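You operate a simulated robot arm through the tools that you are given. There is no shell and no other tool. Be economical: measure what you need, move in short steps, check, and stop when the job is done.

Carry out the task below with a simulated robot arm. There is one attempt and no reset: what you move stays moved.

TASK
Change the rig's stroke to about 50 mm, lock the stop and prove it.
Fine: vent the rig first; air on again for a test run that shows the new stroke within 2 mm.

Only the result counts: the job must be done as asked and must still hold three seconds after the hand-in. Knocking over, shifting, dropping, spilling or breaking anything else fails it.

THE ROBOT
A 7-joint arm with a two-finger parallel gripper, fixed in place. Base frame: the origin is at the foot of the arm, x ahead of it, y to its left, z up; the work surface is at about z = 0.8. Units: cm, degrees, N and s.
With the tool pointing down near the work surface it reaches from about 22 to 58 cm from the base axis. Its first joint turns from -66.0 to 66.0 degrees. Payload 2.5 kg.
The TCP is the grasp point between the finger pads, 2.3 cm short of the fingertips. In the tool frame z runs along the fingers and y along their closing line. The gripper opens to 9.4 cm. The fingers are 3.8 cm wide and 1 cm thick; the gripper's body (5.4 by 9.6 cm) begins 3.9 cm behind the TCP.
Orientation is that of the tool frame in the base frame, as a unit quaternion [w, x, y, z]. With the fingers straight down and closing along the base's y, the tool's x points along the base's -x, its y along +y and its z along -z.

THE INTERFACE
- The arm moves only by the tool send_rows. Its arguments are lists of equal length, an entry for each row: "offset": the shift along the base's x, y, z in cm, a list of three; "dr": the turn, a rotation vector about the base's x, y, z in degrees, a list of three. In form: {"offset": [[dx, dy, dz], ...], "dr": [[rx, ry, rz], ...]}. A call has 1 to 10 rows; each row shifts and turns the commanded pose from where the row before left it. "jaw" is the opening, from 0 (shut) to 1 (fully open), set as the call begins (left out, the last holds). Each row takes 0.2 s and may step no farther than 5 cm and 8.6 degrees from the row before; otherwise, or with a gripper value out of range, the whole call is refused. A pose out of reach is approached as far as the arm can. The call stops where the force on the tool passes 90 N (or 10 N more than at its start, if that is more) or the arm is blocked; 0.2 s more then pass. Each finger travels about 10.8 cm/s and halts on what it meets, pressing with about 22 N; the grip force reading is that of the motor and also rises with nothing between the fingers. The clock runs only during rows and for 0.2 s after the last one: add rows that do not move to give the fingers time. It gives the time, the measured TCP pose, the force on the tool (base axes), the opening and the grip force at its end, in the units of the frame above (readings bear some noise), with the torque about the TCP (base axes, N m) and any sound that the robot's microphone picked up.
- Cameras (640 x 400 px; columns grow to the right, rows downward): "scene" is fixed at [8.98, -38.85, 55.73]; the picture's right is [0.98, -0.22, 0.00], its down [-0.09, -0.42, -0.90] and it looks along [0.20, 0.88, -0.43] (base axes); focal length 312 px, centre (320, 200). "wrist" rides on the gripper at [8.6, 1.6, -7.4] in the tool frame; the picture's right is [-0.18, 0.98, 0.00], its down [-0.58, -0.11, -0.81] and it looks along [-0.79, -0.15, 0.59] (tool axes); focal length 243 px, centre (320, 200). There is no depth. A picture from a camera that has moved, and an enlarged one, comes with that camera's place and axes in the base frame and with its lens.
- snapshot(camera): a new picture of that camera. It takes no simulated time.
- zoom(camera, box): a new picture of the part [left, top, right, bottom] of that camera's present view, enlarged. It takes no simulated time.
- finish_job(): hands the job in; it is judged then, once.

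Go step by step. Nothing tells you positions but the pictures and the camera data: compare them with the known pose of the tool, close in by small moves and look again before you grip or let go. The budget is 120 turns and 64 pictures, counting those below and the enlarged ones. Unless the task says otherwise, let go and move clear before handing in, and close with one line.

The tools are called after "Call:" as name(argument=value, ...) on one line, values as JSON. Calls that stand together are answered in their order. send_rows: Moves the arm, as the interface text tells. Its arguments: {"type":"object","properties":{"offset":{"type":"array"},"dr":{"type":"array"},"jaw":{"type":"number"}},"required":["offset","dr"]} The other tools are called the same way: snapshot (camera) takes a picture; zoom (camera, box) takes an enlarged picture of a part of a camera's view; finish_job () hands the job in.

At the start:

```text
time_s: 0.0
eef_pos: [33.44, 22.12, 35.81]
tool_rot: [0.0, -0.001, 1.0, 0.0]
contact_force: [0.2, 0.2, 0.5]
torque: [0.03, 0.02, 0.0]
grip_width: 9.4
grasp_force: 0.1
```

scene: 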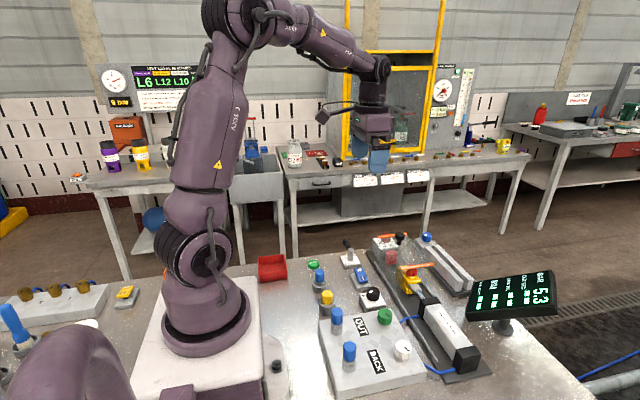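
wrist: 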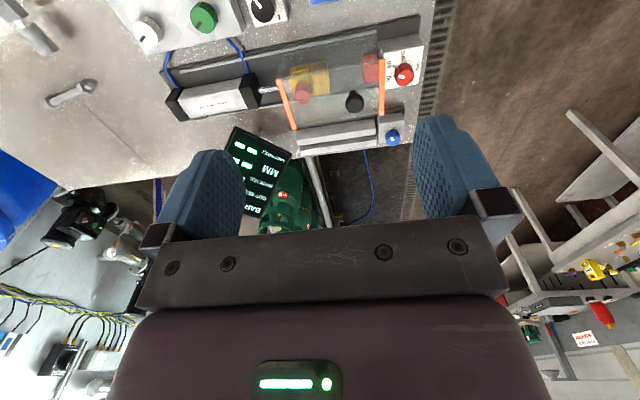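

I see a pneumatic rig right of the arm: a cylinder, a guarded stop area, a panel with buttons and a display. I'll zoom in to identify the parts.

Call:
zoom(camera="scene", box=[300, 220, 500, 400])

Call:
zoom(camera="scene", box=[460, 260, 560, 330])

Call:
zoom(camera="wrist", box=[130, 0, 440, 190])

```text
2.22 times, centred on (400, 310) of scene
camera zoom: at [8.98, -38.85, 55.73], right [0.98, -0.22, 0.0], down [-0.09, -0.42, -0.9], along [0.2, 0.88, -0.43], focal length 694 px, centre (142, -44)
```

zoom: 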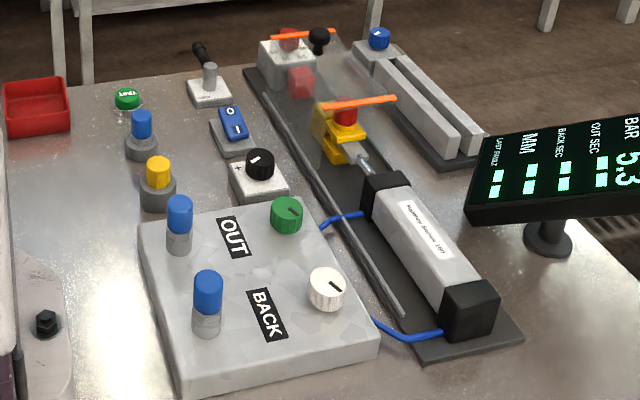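

```text
5.71 times, centred on (510, 295) of scene
camera zoom: at [8.98, -38.85, 55.73], right [0.98, -0.22, 0.0], down [-0.09, -0.42, -0.9], along [0.2, 0.88, -0.43], focal length 1785 px, centre (-766, -343)
```

zoom: 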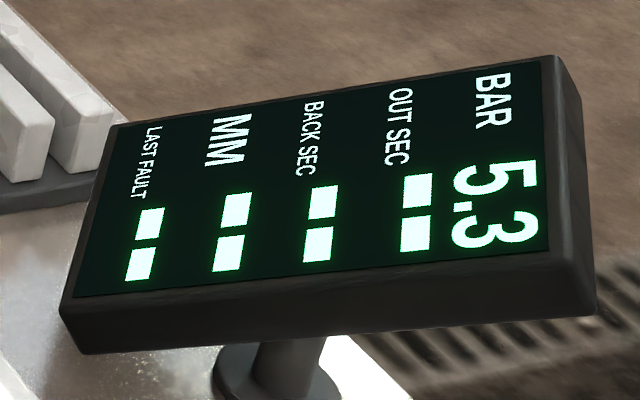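

```text
2.06 times, centred on (285, 95) of wrist
camera zoom: at [24.79, 23.67, 43.31], right [0.18, 0.98, 0.0], down [0.58, -0.11, 0.81], along [0.79, -0.15, -0.59], focal length 501 px, centre (392, 417)
```

zoom: 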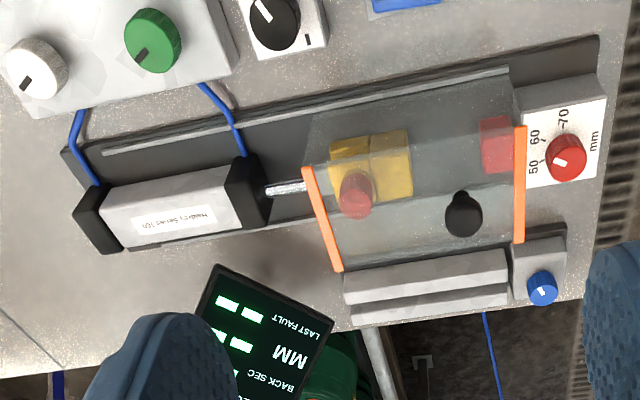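

The rig: cylinder along y at about x≈44, red 50/60/70 mm dial near (46,33), panel near x≈30. I'll shift the wrist camera for a view of the near controls.

Call:
send_rows(offset=[[-2.5, -2.5, 0.5], [-2.5, -2.5, 0.5], [-2.5, -2.5, 0]], dr=[[0, 0, 0], [0, 0, 0], [0, 0, 0]])

Call:
snapshot(camera="wrist")

```text
time_s: 0.8
eef_pos: [25.95, 14.44, 36.66]
tool_rot: [0.0, 0.0, 1.0, 0.0]
contact_force: [0.4, -0.2, 0.4]
torque: [0.01, 0.0, 0.01]
grip_width: 9.41
grasp_force: 0.0
```

```text
58 pictures are left
camera wrist: at [17.36, 15.94, 44.25], right [0.18, 0.98, 0.0], down [0.58, -0.11, 0.81], along [0.79, -0.15, -0.59], focal length 243 px, centre (320, 200)
```

wrist: 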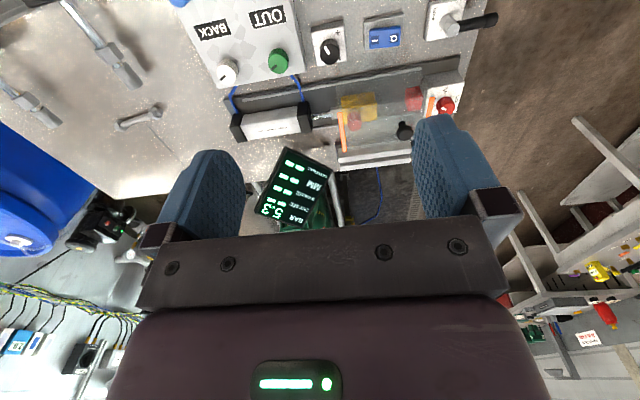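

Call:
zoom(camera="wrist", box=[180, 0, 340, 100])

Call:
zoom(camera="wrist", box=[320, 0, 480, 100])

Call:
zoom(camera="scene", box=[330, 220, 450, 300])

Call:
zoom(camera="wrist", box=[300, 70, 480, 180])

```text
4.00 times, centred on (260, 50) of wrist
camera zoom: at [17.36, 15.94, 44.25], right [0.18, 0.98, 0.0], down [0.58, -0.11, 0.81], along [0.79, -0.15, -0.59], focal length 970 px, centre (560, 800)
```

zoom: 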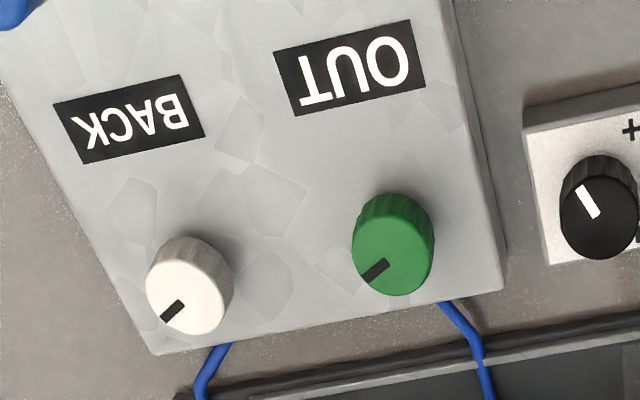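

```text
4.00 times, centred on (400, 50) of wrist
camera zoom: at [17.36, 15.94, 44.25], right [0.18, 0.98, 0.0], down [0.58, -0.11, 0.81], along [0.79, -0.15, -0.59], focal length 970 px, centre (0, 800)
```

zoom: 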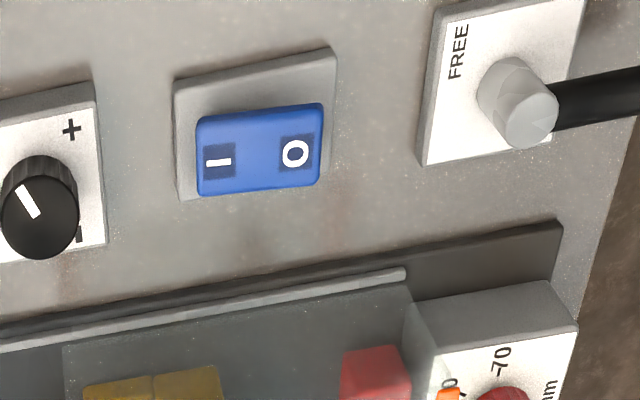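

```text
5.00 times, centred on (390, 260) of scene
camera zoom: at [8.98, -38.85, 55.73], right [0.98, -0.22, 0.0], down [-0.09, -0.42, -0.9], along [0.2, 0.88, -0.43], focal length 1562 px, centre (-30, -100)
```

zoom: 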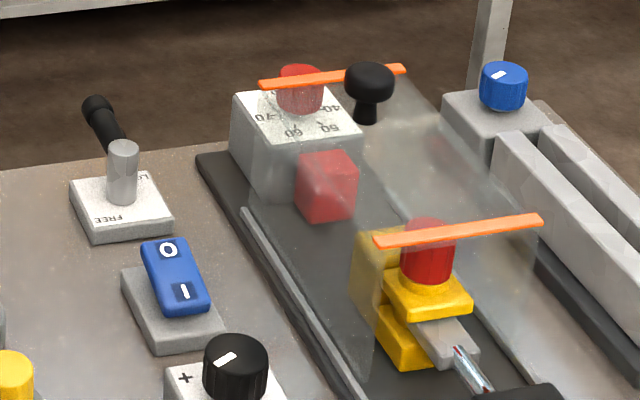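

```text
3.56 times, centred on (390, 125) of wrist
camera zoom: at [17.36, 15.94, 44.25], right [0.18, 0.98, 0.0], down [0.58, -0.11, 0.81], along [0.79, -0.15, -0.59], focal length 863 px, centre (71, 467)
```

zoom: 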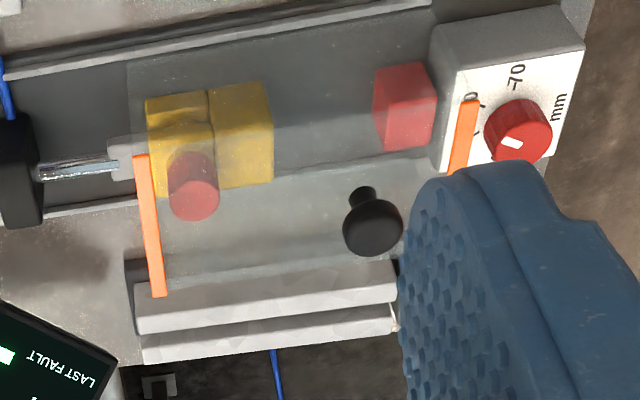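

Call:
zoom(camera="scene", box=[250, 240, 380, 375])

Call:
zoom(camera="scene", box=[0, 250, 170, 370])

Call:
send_rows(offset=[[3, -1, 0], [3, 0, 0]], dr=[[0, 0, 0], [0, 0, 0]])

Call:
zoom(camera="wrist", box=[350, 0, 510, 100])

```text
2.96 times, centred on (315, 308) of scene
camera zoom: at [8.98, -38.85, 55.73], right [0.98, -0.22, 0.0], down [-0.09, -0.42, -0.9], along [0.2, 0.88, -0.43], focal length 926 px, centre (335, -118)
```

zoom: 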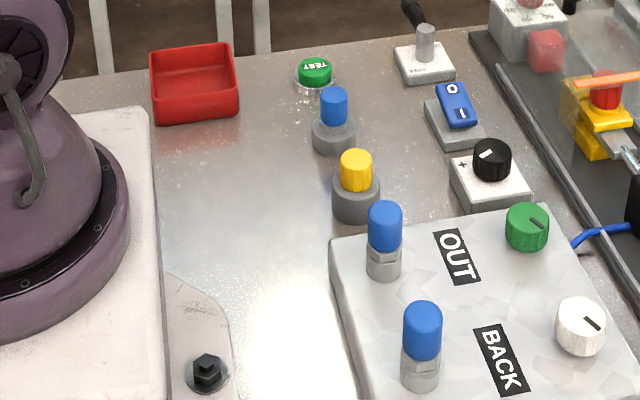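

```text
3.33 times, centred on (85, 310) of scene
camera zoom: at [8.98, -38.85, 55.73], right [0.98, -0.22, 0.0], down [-0.09, -0.42, -0.9], along [0.2, 0.88, -0.43], focal length 1042 px, centre (1103, -167)
```

zoom: 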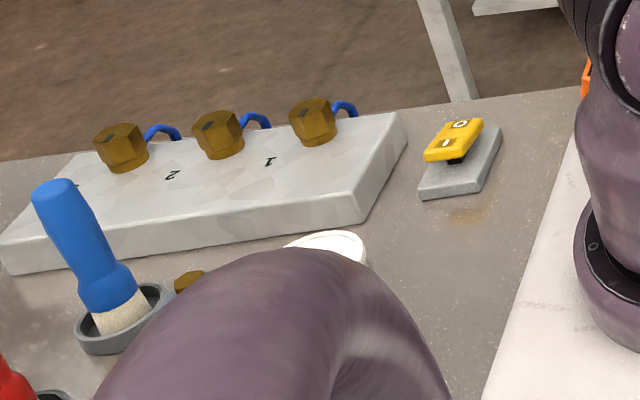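

```text
time_s: 1.4
eef_pos: [31.98, 13.57, 36.87]
tool_rot: [0.0, 0.001, 1.0, 0.0]
contact_force: [0.9, 0.0, 0.2]
torque: [0.0, -0.01, 0.0]
grip_width: 9.4
grasp_force: 0.1
```

```text
4.00 times, centred on (430, 50) of wrist
camera zoom: at [23.39, 15.14, 44.4], right [0.18, 0.98, 0.0], down [0.58, -0.11, 0.81], along [0.79, -0.15, -0.59], focal length 970 px, centre (-120, 800)
```

zoom: 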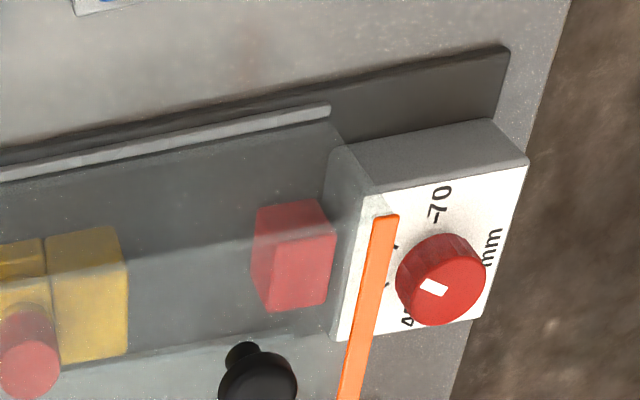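

Call:
send_rows(offset=[[1, 3, -2], [1, 4, -3], [1, 3, -2]], dr=[[0, 0, 0], [0, 0, 0], [0, 0, 0]])

Call:
snapshot(camera="wrist")

Call:
zoom(camera="wrist", box=[320, 20, 480, 120])

```text
refused: row 2 steps farther than a row can; nothing moved
```

```text
50 pictures are left
camera wrist: at [23.39, 15.14, 44.4], right [0.18, 0.98, 0.0], down [0.58, -0.11, 0.81], along [0.79, -0.15, -0.59], focal length 243 px, centre (320, 200)
```

wrist: 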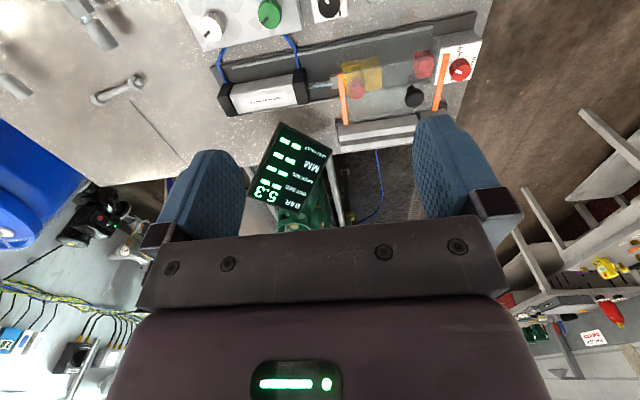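

```text
4.00 times, centred on (400, 70) of wrist
camera zoom: at [23.39, 15.14, 44.4], right [0.18, 0.98, 0.0], down [0.58, -0.11, 0.81], along [0.79, -0.15, -0.59], focal length 970 px, centre (0, 720)
```

zoom: 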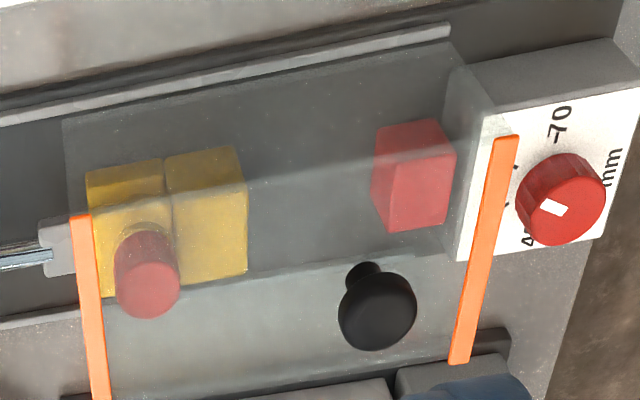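

Call:
send_rows(offset=[[1, 3, -2], [1, 3.5, -3], [1, 3, -2]], dr=[[0, 0, 0], [0, 0, 0], [0, 0, 0]])

Call:
zoom(camera="wrist", box=[340, 20, 500, 120])

Call:
zoom(camera="scene", box=[370, 225, 418, 255])

```text
time_s: 2.2
eef_pos: [34.87, 23.08, 29.78]
tool_rot: [0.001, 0.0, 1.0, 0.0]
contact_force: [-0.2, 0.0, 0.7]
torque: [0.01, 0.01, -0.02]
grip_width: 9.42
grasp_force: 0.0
```

```text
4.00 times, centred on (420, 70) of wrist
camera zoom: at [26.21, 24.68, 37.41], right [0.18, 0.98, 0.0], down [0.58, -0.11, 0.81], along [0.79, -0.15, -0.59], focal length 970 px, centre (-80, 720)
```

zoom: 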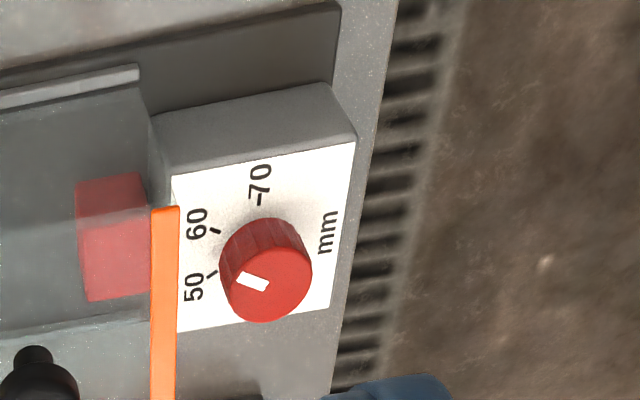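

```text
13.33 times, centred on (394, 240) of scene
camera zoom: at [8.98, -38.85, 55.73], right [0.98, -0.22, 0.0], down [-0.09, -0.42, -0.9], along [0.2, 0.88, -0.43], focal length 4166 px, centre (-667, -333)
```

zoom: 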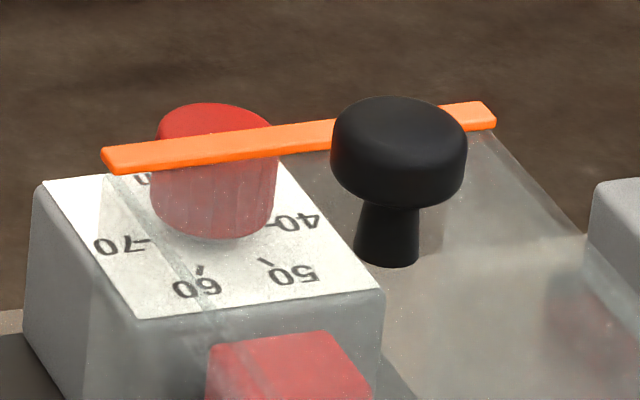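

Call:
zoom(camera="scene", box=[335, 230, 383, 260])

Call:
send_rows(offset=[[-3.5, -1, 3], [-3.5, 0, 3]], dr=[[0, 0, 0], [0, 0, 0]])

Call:
snapshot(camera="wrist")

Call:
zoom(camera="wrist", box=[310, 0, 470, 100])

```text
13.33 times, centred on (359, 245) of scene
camera zoom: at [8.98, -38.85, 55.73], right [0.98, -0.22, 0.0], down [-0.09, -0.42, -0.9], along [0.2, 0.88, -0.43], focal length 4166 px, centre (-200, -400)
```

zoom: 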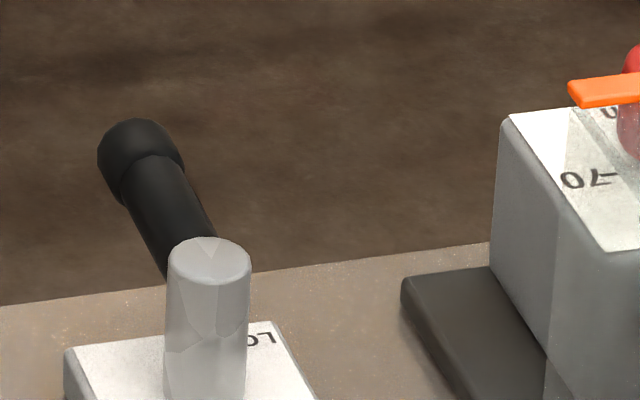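

```text
time_s: 2.8
eef_pos: [28.03, 22.41, 35.96]
tool_rot: [0.0, 0.0, 1.0, -0.001]
contact_force: [-0.8, 0.1, -0.9]
torque: [-0.03, -0.02, 0.01]
grip_width: 9.41
grasp_force: 0.1
```

```text
45 pictures are left
camera wrist: at [19.32, 23.87, 43.44], right [0.18, 0.98, 0.0], down [0.58, -0.11, 0.81], along [0.79, -0.15, -0.59], focal length 243 px, centre (320, 200)
```

wrist: 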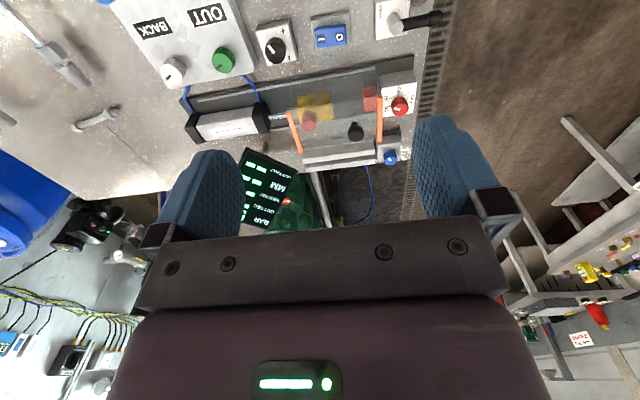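

```text
4.00 times, centred on (390, 50) of wrist
camera zoom: at [19.32, 23.87, 43.44], right [0.18, 0.98, 0.0], down [0.58, -0.11, 0.81], along [0.79, -0.15, -0.59], focal length 970 px, centre (40, 800)
```

zoom: 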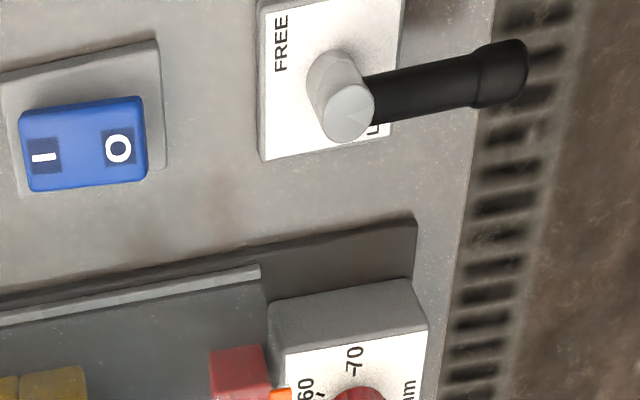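

Current setting reads 60 mm, lever appears to point at LOCK (+y), and the air rocker is on "I" (5.3 bar). First I go to the rocker's O side at about (34.4, 24.6) with closed fingers.

Call:
send_rows(offset=[[1.5, 0.5, -4.5], [1.5, 0.5, -4.5], [1.5, 0.5, -4.5], [1.5, 0.5, -4.5], [0.4, 0.2, -4.5], [0, 0, -3.5]], dr=[[0, 0, 0], [0, 0, 0], [0, 0, 0], [0, 0, 0], [0, 0, 0], [0, 0, 0]], jaw=0)

Call:
zoom(camera="scene", box=[330, 220, 426, 280])

Call:
snapshot(camera="wrist")

```text
time_s: 4.2
eef_pos: [34.34, 24.39, 9.9]
tool_rot: [0.0, 0.0, 1.0, 0.0]
contact_force: [-0.4, 0.0, 0.0]
torque: [-0.01, 0.02, -0.05]
grip_width: 0.02
grasp_force: 22.1
```

```text
6.67 times, centred on (378, 250) of scene
camera zoom: at [8.98, -38.85, 55.73], right [0.98, -0.22, 0.0], down [-0.09, -0.42, -0.9], along [0.2, 0.88, -0.43], focal length 2083 px, centre (-67, -133)
```

zoom: 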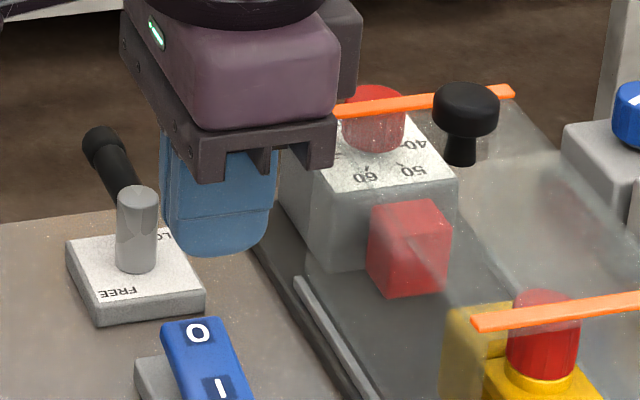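

```text
42 pictures are left
camera wrist: at [25.76, 25.8, 17.4], right [0.18, 0.98, 0.0], down [0.58, -0.11, 0.81], along [0.79, -0.15, -0.59], focal length 243 px, centre (320, 200)
```

wrist: 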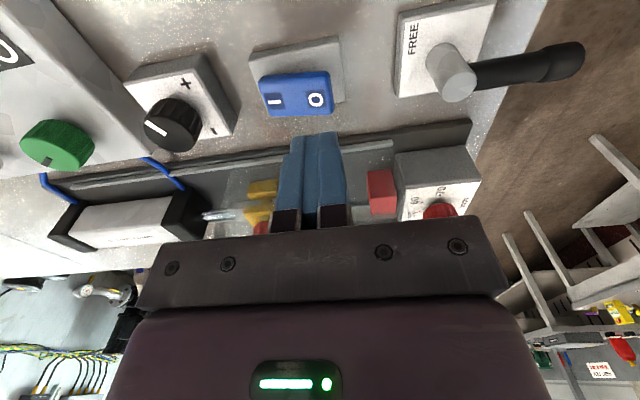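

Call:
send_rows(offset=[[0, 0, -2], [0, 0.1, -1.5], [0, 0, -0.4], [0, 0, -0.4], [0, 0, -0.3]], dr=[[0, 0, 0], [0, 0, 0], [0, 0, 0], [0, 0, 0], [0, 0, 0]])

Call:
zoom(camera="wrist", box=[240, 30, 400, 130])

```text
time_s: 5.4
eef_pos: [34.41, 24.57, 5.45]
tool_rot: [0.001, -0.001, 1.0, 0.003]
contact_force: [-5.7, 3.3, 16.1]
torque: [-0.02, 0.22, -0.08]
grip_width: 0.0
grasp_force: 22.0
```

```text
4.00 times, centred on (320, 80) of wrist
camera zoom: at [25.73, 26.08, 12.88], right [0.18, 0.98, 0.0], down [0.58, -0.11, 0.81], along [0.79, -0.15, -0.59], focal length 970 px, centre (320, 680)
```

zoom: 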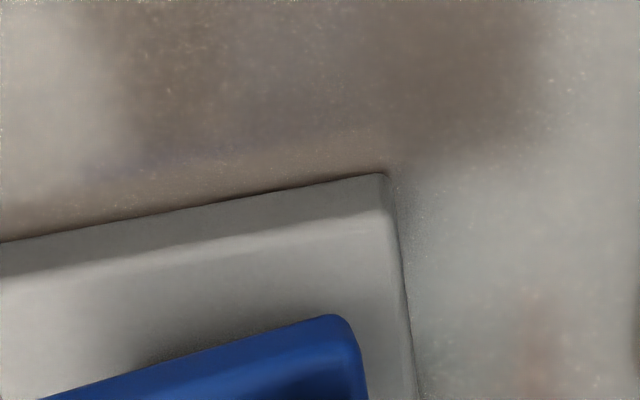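

Call:
send_rows(offset=[[0, 0, -0.3], [0, 0, -0.3]], dr=[[0, 0, 0], [0, 0, 0]])

Call:
zoom(camera="scene", box=[330, 250, 570, 400])

```text
time_s: 6.0
eef_pos: [34.37, 24.58, 5.42]
tool_rot: [0.0, 0.0, 1.0, 0.001]
contact_force: [-4.3, -3.4, 14.5]
torque: [-0.18, 0.15, -0.01]
grip_width: 0.01
grasp_force: 22.4
stopped in row 2: the force on the tool passed its limit at 99 N (the readings are from after the stop); the commanded pose is now the measured one
```

```text
2.67 times, centred on (450, 325) of scene
camera zoom: at [8.97, -38.85, 55.73], right [0.98, -0.22, 0.0], down [-0.09, -0.42, -0.9], along [0.2, 0.88, -0.43], focal length 833 px, centre (-27, -133)
```

zoom: 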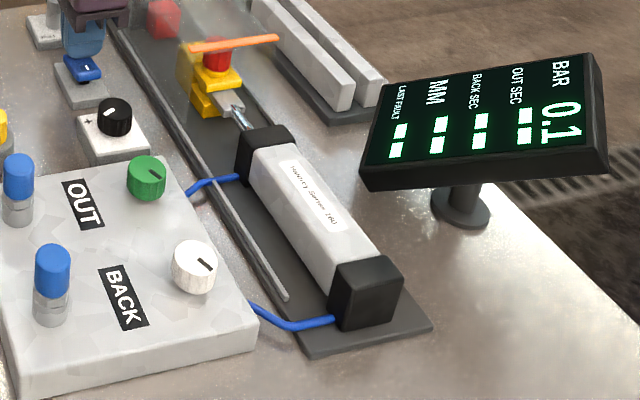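

Pressure is down to about 0, so the rig is vented. Next I lift and go to the +x side of the lever handle (pin about (34,31.7), handle tip about (34,37)).

Call:
send_rows(offset=[[0, 0, 3.5], [0, 0, 3.5], [0.9, 3.5, 0], [1.2, 3.8, 0], [1.3, 3.8, 0], [0, 0.2, -3]], dr=[[0, 0, 0], [0, 0, 0], [0, 0, 0], [0, 0, 0], [0, 0, 0], [0, 0, 0]])

Call:
zoom(camera="scene", box=[320, 180, 560, 330])

Call:
snapshot(camera="wrist")

```text
time_s: 7.4
eef_pos: [37.89, 36.04, 9.34]
tool_rot: [0.0, 0.0, 1.0, 0.001]
contact_force: [-0.3, 1.0, 0.7]
torque: [0.0, 0.03, -0.03]
grip_width: 0.0
grasp_force: 22.3
```

```text
2.67 times, centred on (440, 255) of scene
camera zoom: at [8.98, -38.85, 55.73], right [0.98, -0.22, 0.0], down [-0.09, -0.42, -0.9], along [0.2, 0.88, -0.43], focal length 833 px, centre (0, 53)
```

zoom: 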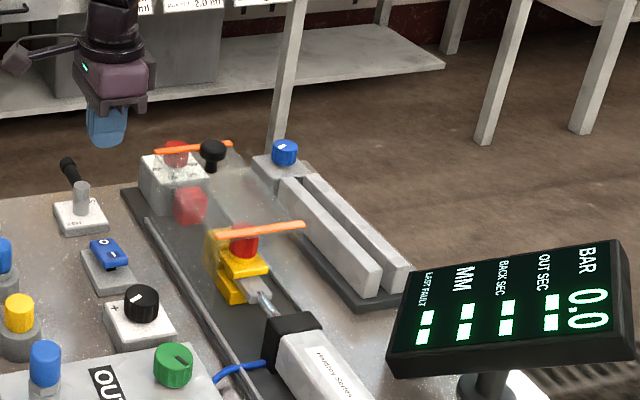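

```text
38 pictures are left
camera wrist: at [29.16, 37.48, 16.86], right [0.18, 0.98, 0.0], down [0.58, -0.11, 0.81], along [0.79, -0.15, -0.59], focal length 243 px, centre (320, 200)
```

wrist: 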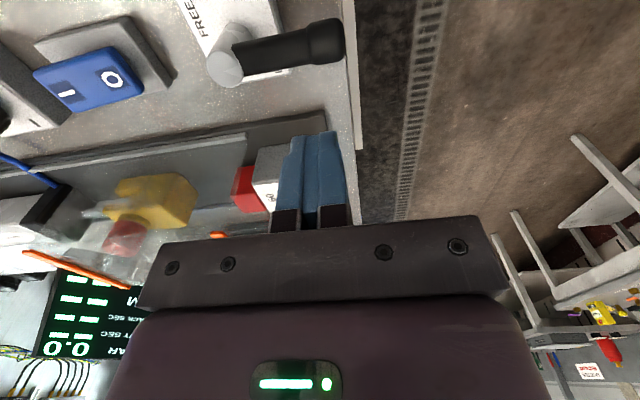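

Call:
send_rows(offset=[[0, -0.3, -2.2], [0, 0, -2], [-1, 0, 0], [-0.8, 0, 0], [-0.8, 0, 0], [-0.8, 0, 0], [-0.8, -0.2, 0]], dr=[[0, 0, 0], [0, 0, 0], [0, 0, 0], [0, 0, 0], [0, 0, 0], [0, 0, 0], [0, 0, 0]])

Call:
snapshot(camera="wrist")

Call:
zoom(camera="scene", box=[320, 220, 400, 270])

```text
time_s: 9.0
eef_pos: [33.68, 35.58, 5.08]
tool_rot: [0.0, 0.001, 1.0, 0.001]
contact_force: [0.6, 0.8, 0.5]
torque: [-0.01, 0.02, 0.03]
grip_width: 0.03
grasp_force: 21.8
```

```text
37 pictures are left
camera wrist: at [24.94, 36.95, 12.64], right [0.18, 0.98, 0.0], down [0.58, -0.11, 0.81], along [0.79, -0.15, -0.59], focal length 243 px, centre (320, 200)
```

wrist: 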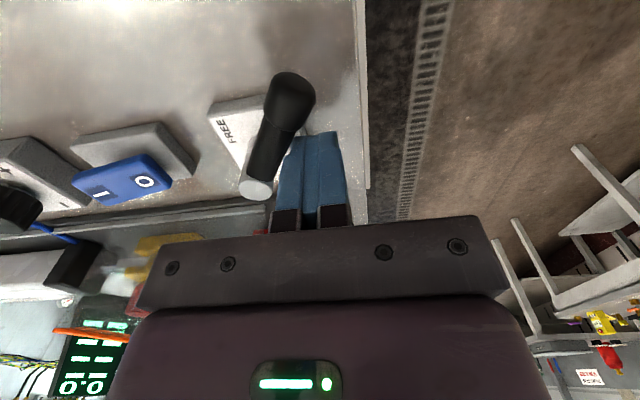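

```text
8.00 times, centred on (360, 245) of scene
camera zoom: at [8.98, -38.85, 55.73], right [0.98, -0.22, 0.0], down [-0.09, -0.42, -0.9], along [0.2, 0.88, -0.43], focal length 2500 px, centre (0, -160)
```

zoom: 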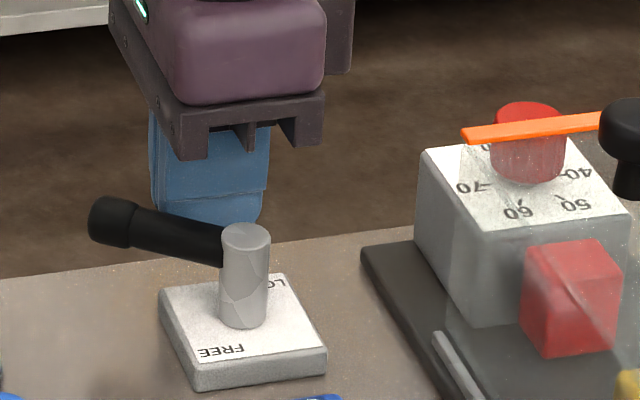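

Call:
send_rows(offset=[[-1.1, -0.4, 0], [-0.8, -0.6, 0], [-0.4, -0.6, 0], [0, -0.6, 0]], dr=[[0, 0, 0], [0, 0, 0], [0, 0, 0], [0, 0, 0]])

Call:
snapshot(camera="wrist")

```text
time_s: 10.0
eef_pos: [31.02, 33.63, 5.13]
tool_rot: [0.001, -0.002, 1.0, 0.005]
contact_force: [5.2, 25.8, -18.3]
torque: [0.45, -0.04, 0.16]
grip_width: 0.01
grasp_force: 21.8
```

```text
35 pictures are left
camera wrist: at [22.49, 34.99, 12.65], right [0.18, 0.98, 0.01], down [0.58, -0.12, 0.81], along [0.79, -0.14, -0.59], focal length 243 px, centre (320, 200)
```

wrist: 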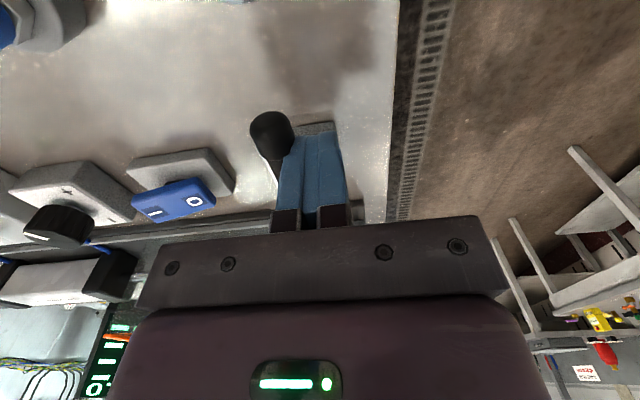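

The lever hit its end stop pointing to −x, which should be FREE. Next I back off, lift, turn the tool about −120° and go above the dial at roughly (44.9, 32.8).

Call:
send_rows(offset=[[0, 0.8, 0], [0, 0.3, 4], [0, 0, 4], [1.5, 0, 4], [1.5, 0, 2], [1.5, 0, 0], [1.5, -0.3, 0], [1.5, -0.3, 0], [1.5, -0.3, 0], [1.5, -0.3, 0]], dr=[[0, 0, 0], [0, 0, 0], [0, 0, -8.5], [0, 0, -8.5], [0, 0, -8.5], [0, 0, -8.5], [0, 0, -8.5], [0, 0, -8.5], [0, 0, -8.5], [0, 0, -8.5]])

Call:
send_rows(offset=[[1.5, -0.3, 0], [1.2, 0, 0], [0.6, 0, 0], [0, 0, 0], [0, 0, 0], [0, 0, 0]], dr=[[0, 0, -8.5], [0, 0, -8.5], [0, 0, -8.5], [0, 0, -8.5], [0, 0, -8.5], [0, 0, -8.5]], jaw=0.5)

Call:
snapshot(camera="wrist")

Call:
zoom(camera="scene", box=[320, 180, 480, 280])

```text
time_s: 12.2
eef_pos: [41.93, 33.07, 19.33]
tool_rot: [0.001, 0.56, 0.829, 0.001]
contact_force: [0.5, 0.6, 0.0]
torque: [-0.01, 0.01, 0.03]
grip_width: 0.0
grasp_force: 22.0
```

```text
time_s: 13.6
eef_pos: [45.11, 32.75, 19.18]
tool_rot: [0.001, 0.862, 0.507, 0.001]
contact_force: [0.3, -0.3, 0.1]
torque: [0.01, 0.03, 0.0]
grip_width: 4.71
grasp_force: 0.1
```

```text
34 pictures are left
camera wrist: at [50.76, 39.42, 26.59], right [0.77, -0.64, 0.0], down [-0.38, -0.45, 0.81], along [-0.51, -0.62, -0.59], focal length 243 px, centre (320, 200)
```

wrist: 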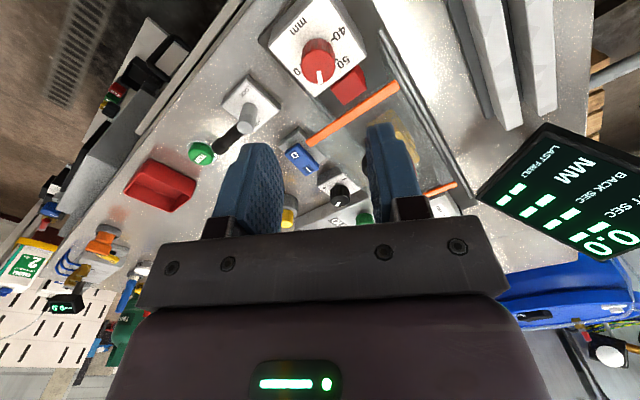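

```text
4.00 times, centred on (400, 230) of scene
camera zoom: at [8.98, -38.85, 55.73], right [0.98, -0.22, 0.0], down [-0.09, -0.42, -0.9], along [0.2, 0.88, -0.43], focal length 1250 px, centre (0, 80)
```

zoom: 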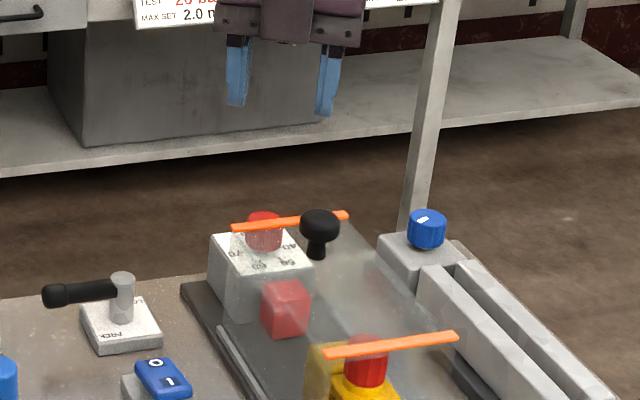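

Call:
zoom(camera="wrist", box=[250, 0, 410, 100])

```text
4.00 times, centred on (330, 50) of wrist
camera zoom: at [50.76, 39.42, 26.59], right [0.77, -0.64, 0.0], down [-0.38, -0.45, 0.81], along [-0.51, -0.62, -0.59], focal length 970 px, centre (280, 800)
```

zoom: 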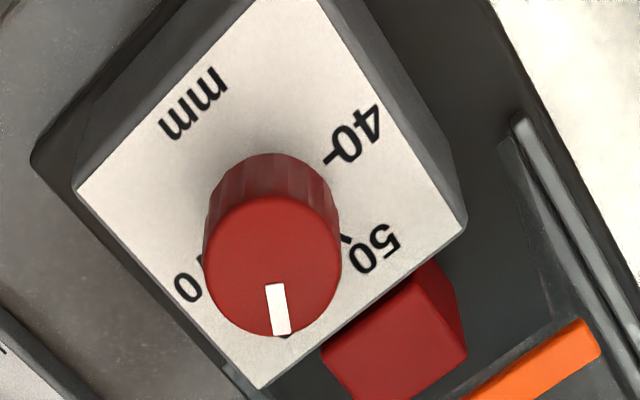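

Dial top sits about (45.0, 32.6, 6.6), radius about 1.36 cm, still at 60. To stay clear of the guard edge I'll do two ~35° turns with a regrip; first part of the descent now.

Call:
send_rows(offset=[[-0.1, -0.1, -3.5], [0, 0, -3.5]], dr=[[0, 0, 6], [0, 0, 5.6]], jaw=0.44)

Call:
snapshot(camera="wrist")

Call:
zoom(camera="scene", box=[350, 200, 430, 250])

```text
time_s: 14.2
eef_pos: [45.27, 32.61, 12.04]
tool_rot: [0.002, 0.806, 0.592, 0.0]
contact_force: [-0.7, -0.3, -0.4]
torque: [-0.02, -0.01, -0.01]
grip_width: 4.13
grasp_force: 0.0
```

```text
31 pictures are left
camera wrist: at [49.3, 40.21, 19.52], right [0.88, -0.47, 0.0], down [-0.28, -0.52, 0.81], along [-0.38, -0.71, -0.59], focal length 243 px, centre (320, 200)
```

wrist: 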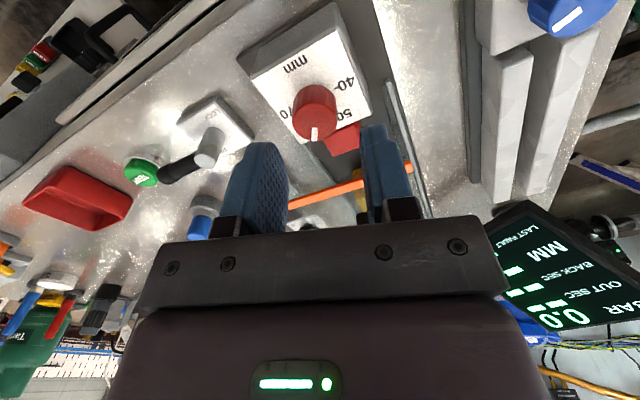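

```text
8.00 times, centred on (390, 225) of scene
camera zoom: at [8.98, -38.85, 55.73], right [0.98, -0.22, 0.0], down [-0.09, -0.42, -0.9], along [0.2, 0.88, -0.43], focal length 2500 px, centre (-240, 0)
```

zoom: 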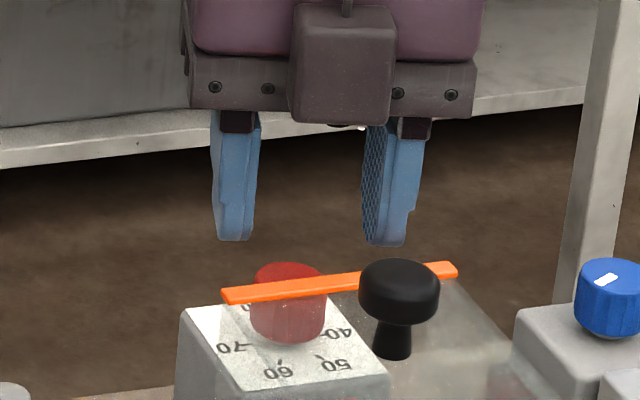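

Call:
send_rows(offset=[[-0.27, 0, -2], [0, 0, -1.4], [0, 0, -1.0]], dr=[[0, 0, 0], [0, 0, 0], [0, 0, 0]])

Call:
snapshot(camera="wrist")

Call:
zoom(camera="scene", box=[350, 200, 430, 250])

```text
time_s: 15.0
eef_pos: [44.93, 32.59, 7.72]
tool_rot: [0.0, 0.806, 0.592, 0.002]
contact_force: [1.1, 0.0, -0.1]
torque: [0.0, -0.01, 0.03]
grip_width: 4.15
grasp_force: 0.0
```

```text
29 pictures are left
camera wrist: at [48.96, 40.32, 15.19], right [0.88, -0.47, 0.0], down [-0.28, -0.52, 0.81], along [-0.38, -0.71, -0.59], focal length 243 px, centre (320, 200)
```

wrist: 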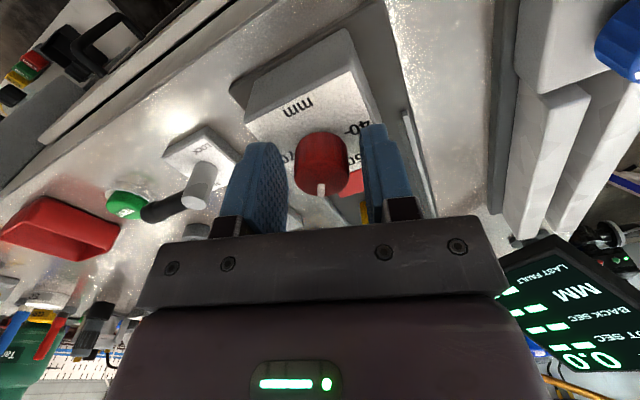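

```text
8.00 times, centred on (390, 225) of scene
camera zoom: at [8.98, -38.85, 55.73], right [0.98, -0.22, 0.0], down [-0.09, -0.42, -0.9], along [0.2, 0.88, -0.43], focal length 2500 px, centre (-240, 0)
```

zoom: 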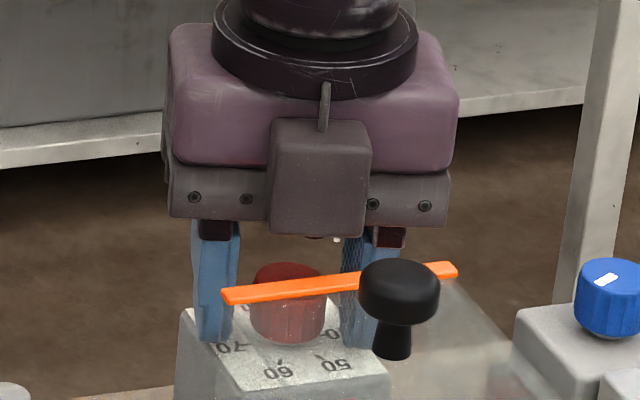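

Fingers straddle the dial with clearance. I close and turn about +34° (from 60 toward 50).

Call:
send_rows(offset=[[0, 0, 0], [0, 0, 0], [0, 0, 0]], dr=[[0, 0, 0], [0, 0, 0], [0, 0, 0]], jaw=0)

Call:
send_rows(offset=[[0, 0, 0], [0, 0, 0], [0, 0, 0], [0, 0, 0], [0, 0, 0]], dr=[[0, 0, 7], [0, 0, 7], [0, 0, 7], [0, 0, 7], [0, 0, 7]])

Call:
zoom(camera="scene", box=[350, 200, 430, 250])

```text
time_s: 15.8
eef_pos: [44.87, 32.63, 7.76]
tool_rot: [0.001, 0.806, 0.592, 0.001]
contact_force: [15.8, 2.8, -8.4]
torque: [0.63, 0.11, -0.06]
grip_width: 2.5
grasp_force: 44.9
```

```text
time_s: 17.0
eef_pos: [45.08, 32.53, 7.67]
tool_rot: [0.004, 0.591, 0.807, 0.004]
contact_force: [41.3, 3.7, -23.4]
torque: [0.68, 0.74, -0.07]
grip_width: 2.52
grasp_force: 44.8
```

```text
8.00 times, centred on (390, 225) of scene
camera zoom: at [8.99, -38.84, 55.74], right [0.98, -0.22, 0.0], down [-0.09, -0.42, -0.9], along [0.2, 0.88, -0.43], focal length 2500 px, centre (-240, 0)
```

zoom: 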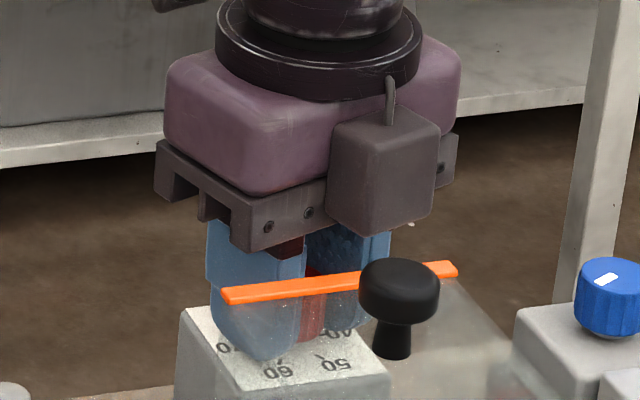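

Call:
send_rows(offset=[[0, 0, 0], [0, 0, 1.5], [0, 0, 2.5]], dr=[[0, 0, 0], [0, 0, 0], [0, 0, 0]], jaw=0.42)

Call:
zoom(camera="wrist", box=[240, 50, 400, 150])

```text
time_s: 17.8
eef_pos: [44.77, 32.79, 11.63]
tool_rot: [0.0, 0.589, 0.808, 0.001]
contact_force: [0.2, 0.2, -0.3]
torque: [-0.06, -0.03, 0.01]
grip_width: 3.97
grasp_force: 0.1
```

```text
4.00 times, centred on (320, 100) of wrist
camera zoom: at [43.63, 41.36, 19.2], right [0.99, 0.12, 0.0], down [0.07, -0.59, 0.81], along [0.1, -0.8, -0.59], focal length 970 px, centre (320, 600)
```

zoom: 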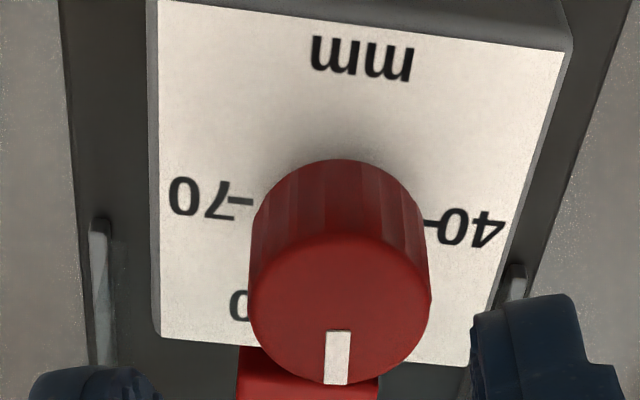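

Dial turned to about 54–55. I rotate the open gripper back ~27°, recenter at (45.1, 32.7), and regrip for the remaining ~26°.

Call:
send_rows(offset=[[0, 0, 0], [0, 0, 0], [0.15, 0, 0], [0.15, 0, 0], [0, 0, 0]], dr=[[0, 0, -7], [0, 0, -7], [0, 0, -7], [0, 0, -6], [0, 0, 0]])

Call:
send_rows(offset=[[0, 0, -2], [0, 0, -1.7]], dr=[[0, 0, 0], [0, 0, 0]])

Call:
send_rows(offset=[[0, 0, 0], [0, 0, 0], [0, 0, 0]], dr=[[0, 0, 0], [0, 0, 0], [0, 0, 0]], jaw=0)

```text
time_s: 19.0
eef_pos: [45.01, 32.82, 11.62]
tool_rot: [0.002, 0.763, 0.646, 0.0]
contact_force: [-0.6, 0.1, 0.0]
torque: [-0.03, 0.0, 0.0]
grip_width: 3.92
grasp_force: 0.1
```

```text
time_s: 19.6
eef_pos: [45.13, 32.8, 8.04]
tool_rot: [0.0, 0.763, 0.647, 0.0]
contact_force: [0.7, 0.5, -0.1]
torque: [0.01, -0.01, -0.01]
grip_width: 3.95
grasp_force: 0.0
```

```text
time_s: 20.4
eef_pos: [44.94, 32.91, 8.04]
tool_rot: [0.0, 0.763, 0.647, -0.001]
contact_force: [-26.7, -3.6, 7.0]
torque: [0.09, -0.38, -0.06]
grip_width: 2.5
grasp_force: 45.0
```

Call:
send_rows(offset=[[-0.2, 0, 0], [0, 0, 0], [0, 0, 0], [0, 0, 0], [0, 0, 0]], dr=[[0, 0, 5.2], [0, 0, 7], [0, 0, 7], [0, 0, 7], [0, 0, 0]])

Call:
send_rows(offset=[[0, 0, 0], [0, 0, 1.5], [0, 0, 2.5]], dr=[[0, 0, 0], [0, 0, 0], [0, 0, 0]], jaw=0.42)

Call:
zoom(camera="wrist", box=[240, 50, 400, 150])

```text
time_s: 21.6
eef_pos: [44.91, 32.84, 8.05]
tool_rot: [0.001, 0.595, 0.804, 0.002]
contact_force: [19.1, 21.6, -24.9]
torque: [0.78, 0.78, 0.02]
grip_width: 2.53
grasp_force: 44.7
```

```text
time_s: 22.4
eef_pos: [44.79, 32.74, 11.97]
tool_rot: [0.001, 0.596, 0.803, 0.001]
contact_force: [-0.6, 0.3, 0.4]
torque: [0.02, -0.02, 0.01]
grip_width: 3.96
grasp_force: 0.0
```

```text
4.00 times, centred on (320, 100) of wrist
camera zoom: at [43.89, 41.42, 19.58], right [0.99, 0.11, 0.0], down [0.06, -0.59, 0.81], along [0.09, -0.8, -0.59], focal length 970 px, centre (320, 600)
```

zoom: 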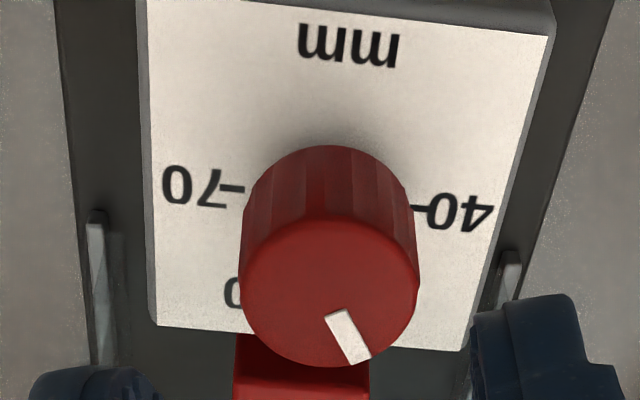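

The pointer is now at about 50. Next I go to the −y side of the lever handle to swing it back to LOCK.

Call:
send_rows(offset=[[0, 0, 3], [-4.5, -1.5, 0], [-4.5, -1.5, 0], [-4.5, -1.5, 0], [-1, -0.8, 0], [0, 0, -3.5], [0, 0, -3.5]], dr=[[0, 0, 0], [0, 0, 0], [0, 0, 0], [0, 0, 0], [0, 0, 0], [0, 0, 0], [0, 0, 0]], jaw=0)

Call:
zoom(camera="scene", box=[290, 210, 418, 290])

Call:
snapshot(camera="wrist")

```text
time_s: 24.0
eef_pos: [30.4, 27.57, 8.24]
tool_rot: [0.001, 0.596, 0.803, 0.001]
contact_force: [-0.4, -0.7, -0.9]
torque: [0.01, -0.04, 0.0]
grip_width: 0.0
grasp_force: 22.3
```

```text
5.00 times, centred on (354, 250) of scene
camera zoom: at [8.98, -38.85, 55.73], right [0.98, -0.22, 0.0], down [-0.09, -0.42, -0.9], along [0.2, 0.88, -0.43], focal length 1562 px, centre (150, -50)
```

zoom: 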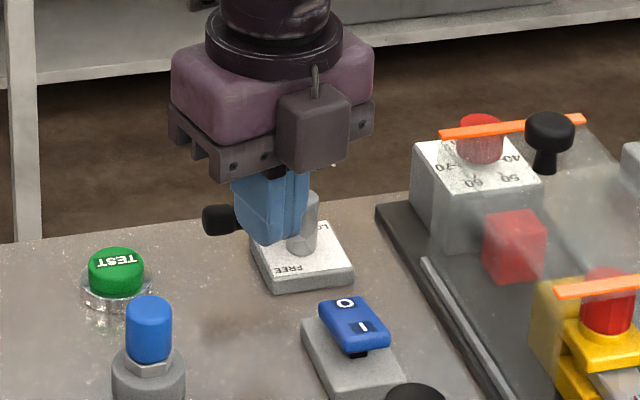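

```text
23 pictures are left
camera wrist: at [29.45, 36.15, 15.7], right [0.99, 0.11, 0.0], down [0.06, -0.59, 0.81], along [0.09, -0.8, -0.59], focal length 243 px, centre (320, 200)
```

wrist: 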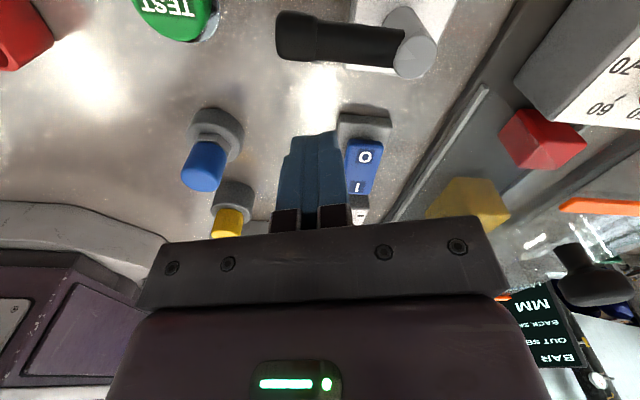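

Call:
send_rows(offset=[[0, 0.6, -1.6], [0, 0, -1.5], [0, 1, 0], [0, 1.2, 0], [0.2, 1.2, 0], [0.2, 1.2, 0], [0.3, 1.2, 0], [0.4, 1.1, 0], [0.4, 0.3, 0]], dr=[[0, 0, 0], [0, 0, 0], [0, 0, 0], [0, 0, 0], [0, 0, 0], [0, 0, 0], [0, 0, 0], [0, 0, 0], [0, 0, 0]])

Call:
zoom(camera="scene", box=[290, 210, 418, 290])

```text
time_s: 26.0
eef_pos: [31.78, 35.18, 4.79]
tool_rot: [0.0, 0.596, 0.803, 0.0]
contact_force: [-1.9, -1.5, 0.3]
torque: [-0.02, 0.02, -0.05]
grip_width: 0.0
grasp_force: 22.5
```

```text
5.00 times, centred on (354, 250) of scene
camera zoom: at [8.98, -38.85, 55.73], right [0.98, -0.22, 0.0], down [-0.09, -0.42, -0.9], along [0.2, 0.88, -0.43], focal length 1562 px, centre (150, -50)
```

zoom: 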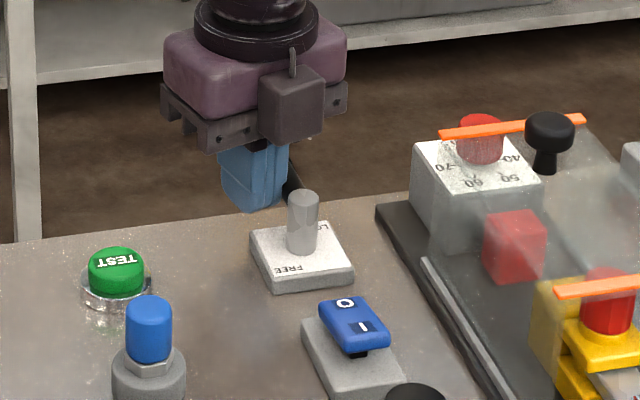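

Nearly there; I push gently on in +x until the lever's end stop is felt.

Call:
send_rows(offset=[[0.3, 0.2, 0], [0.3, 0, 0], [0.3, 0, 0], [0.2, 0, 0]], dr=[[0, 0, 0], [0, 0, 0], [0, 0, 0], [0, 0, 0]])

```text
time_s: 27.0
eef_pos: [31.92, 35.19, 4.85]
tool_rot: [-0.01, 0.595, 0.804, -0.017]
contact_force: [-10.1, -6.0, 12.5]
torque: [-0.21, -0.2, -0.25]
grip_width: 0.03
grasp_force: 22.2
stopped in row 4: the force on the tool passed its limit at 92 N (the readings are from after the stop); the commanded pose is now the measured one
```

Call:
send_rows(offset=[[-0.8, 0, 0], [0, 0, 4], [0, 0, 4], [0.4, -2.4, 0], [0.4, -2.4, 0], [0.5, -2.4, 0], [0.5, -2.4, 0], [0.5, -2.4, 0], [0.5, -2.2, 0], [0.4, 0, 0]], dr=[[0, 0, 0], [0, 0, 0], [0, 0, 0], [0, 0, 8.5], [0, 0, 8.5], [0, 0, 8.5], [0, 0, 8.5], [0, 0, 8.5], [0, 0, 8.5], [0, 0, 8.5]])

Call:
send_rows(offset=[[0, 0, 0], [0, 0, 0], [0, 0, -2]], dr=[[0, 0, 8.5], [0, 0, 4.7], [0, 0, 0]])

Call:
snapshot(camera="wrist")

Call:
zoom(camera="scene", box=[320, 210, 448, 290])

```text
time_s: 29.2
eef_pos: [34.27, 21.19, 12.8]
tool_rot: [-0.001, 0.118, 0.993, -0.017]
contact_force: [0.0, 0.8, -0.6]
torque: [-0.01, 0.01, -0.03]
grip_width: 0.0
grasp_force: 22.3
```

```text
time_s: 30.0
eef_pos: [34.47, 21.16, 10.82]
tool_rot: [0.002, 0.001, 1.0, -0.017]
contact_force: [-0.5, 0.5, 0.6]
torque: [0.0, 0.01, 0.01]
grip_width: 0.0
grasp_force: 21.6
```

```text
21 pictures are left
camera wrist: at [25.78, 22.93, 18.18], right [0.19, 0.98, -0.03], down [0.58, -0.08, 0.81], along [0.79, -0.17, -0.58], focal length 243 px, centre (320, 200)
```

wrist: 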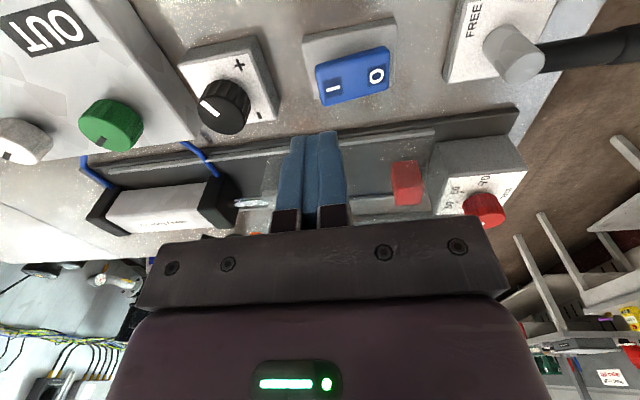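

```text
5.00 times, centred on (384, 250) of scene
camera zoom: at [8.98, -38.85, 55.73], right [0.98, -0.22, 0.0], down [-0.09, -0.42, -0.9], along [0.2, 0.88, -0.43], focal length 1562 px, centre (0, -50)
```

zoom: 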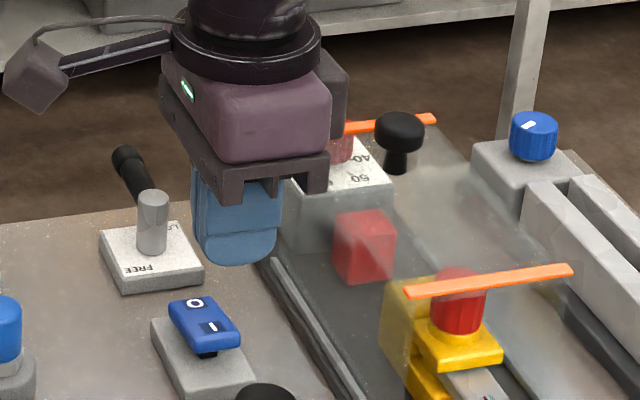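

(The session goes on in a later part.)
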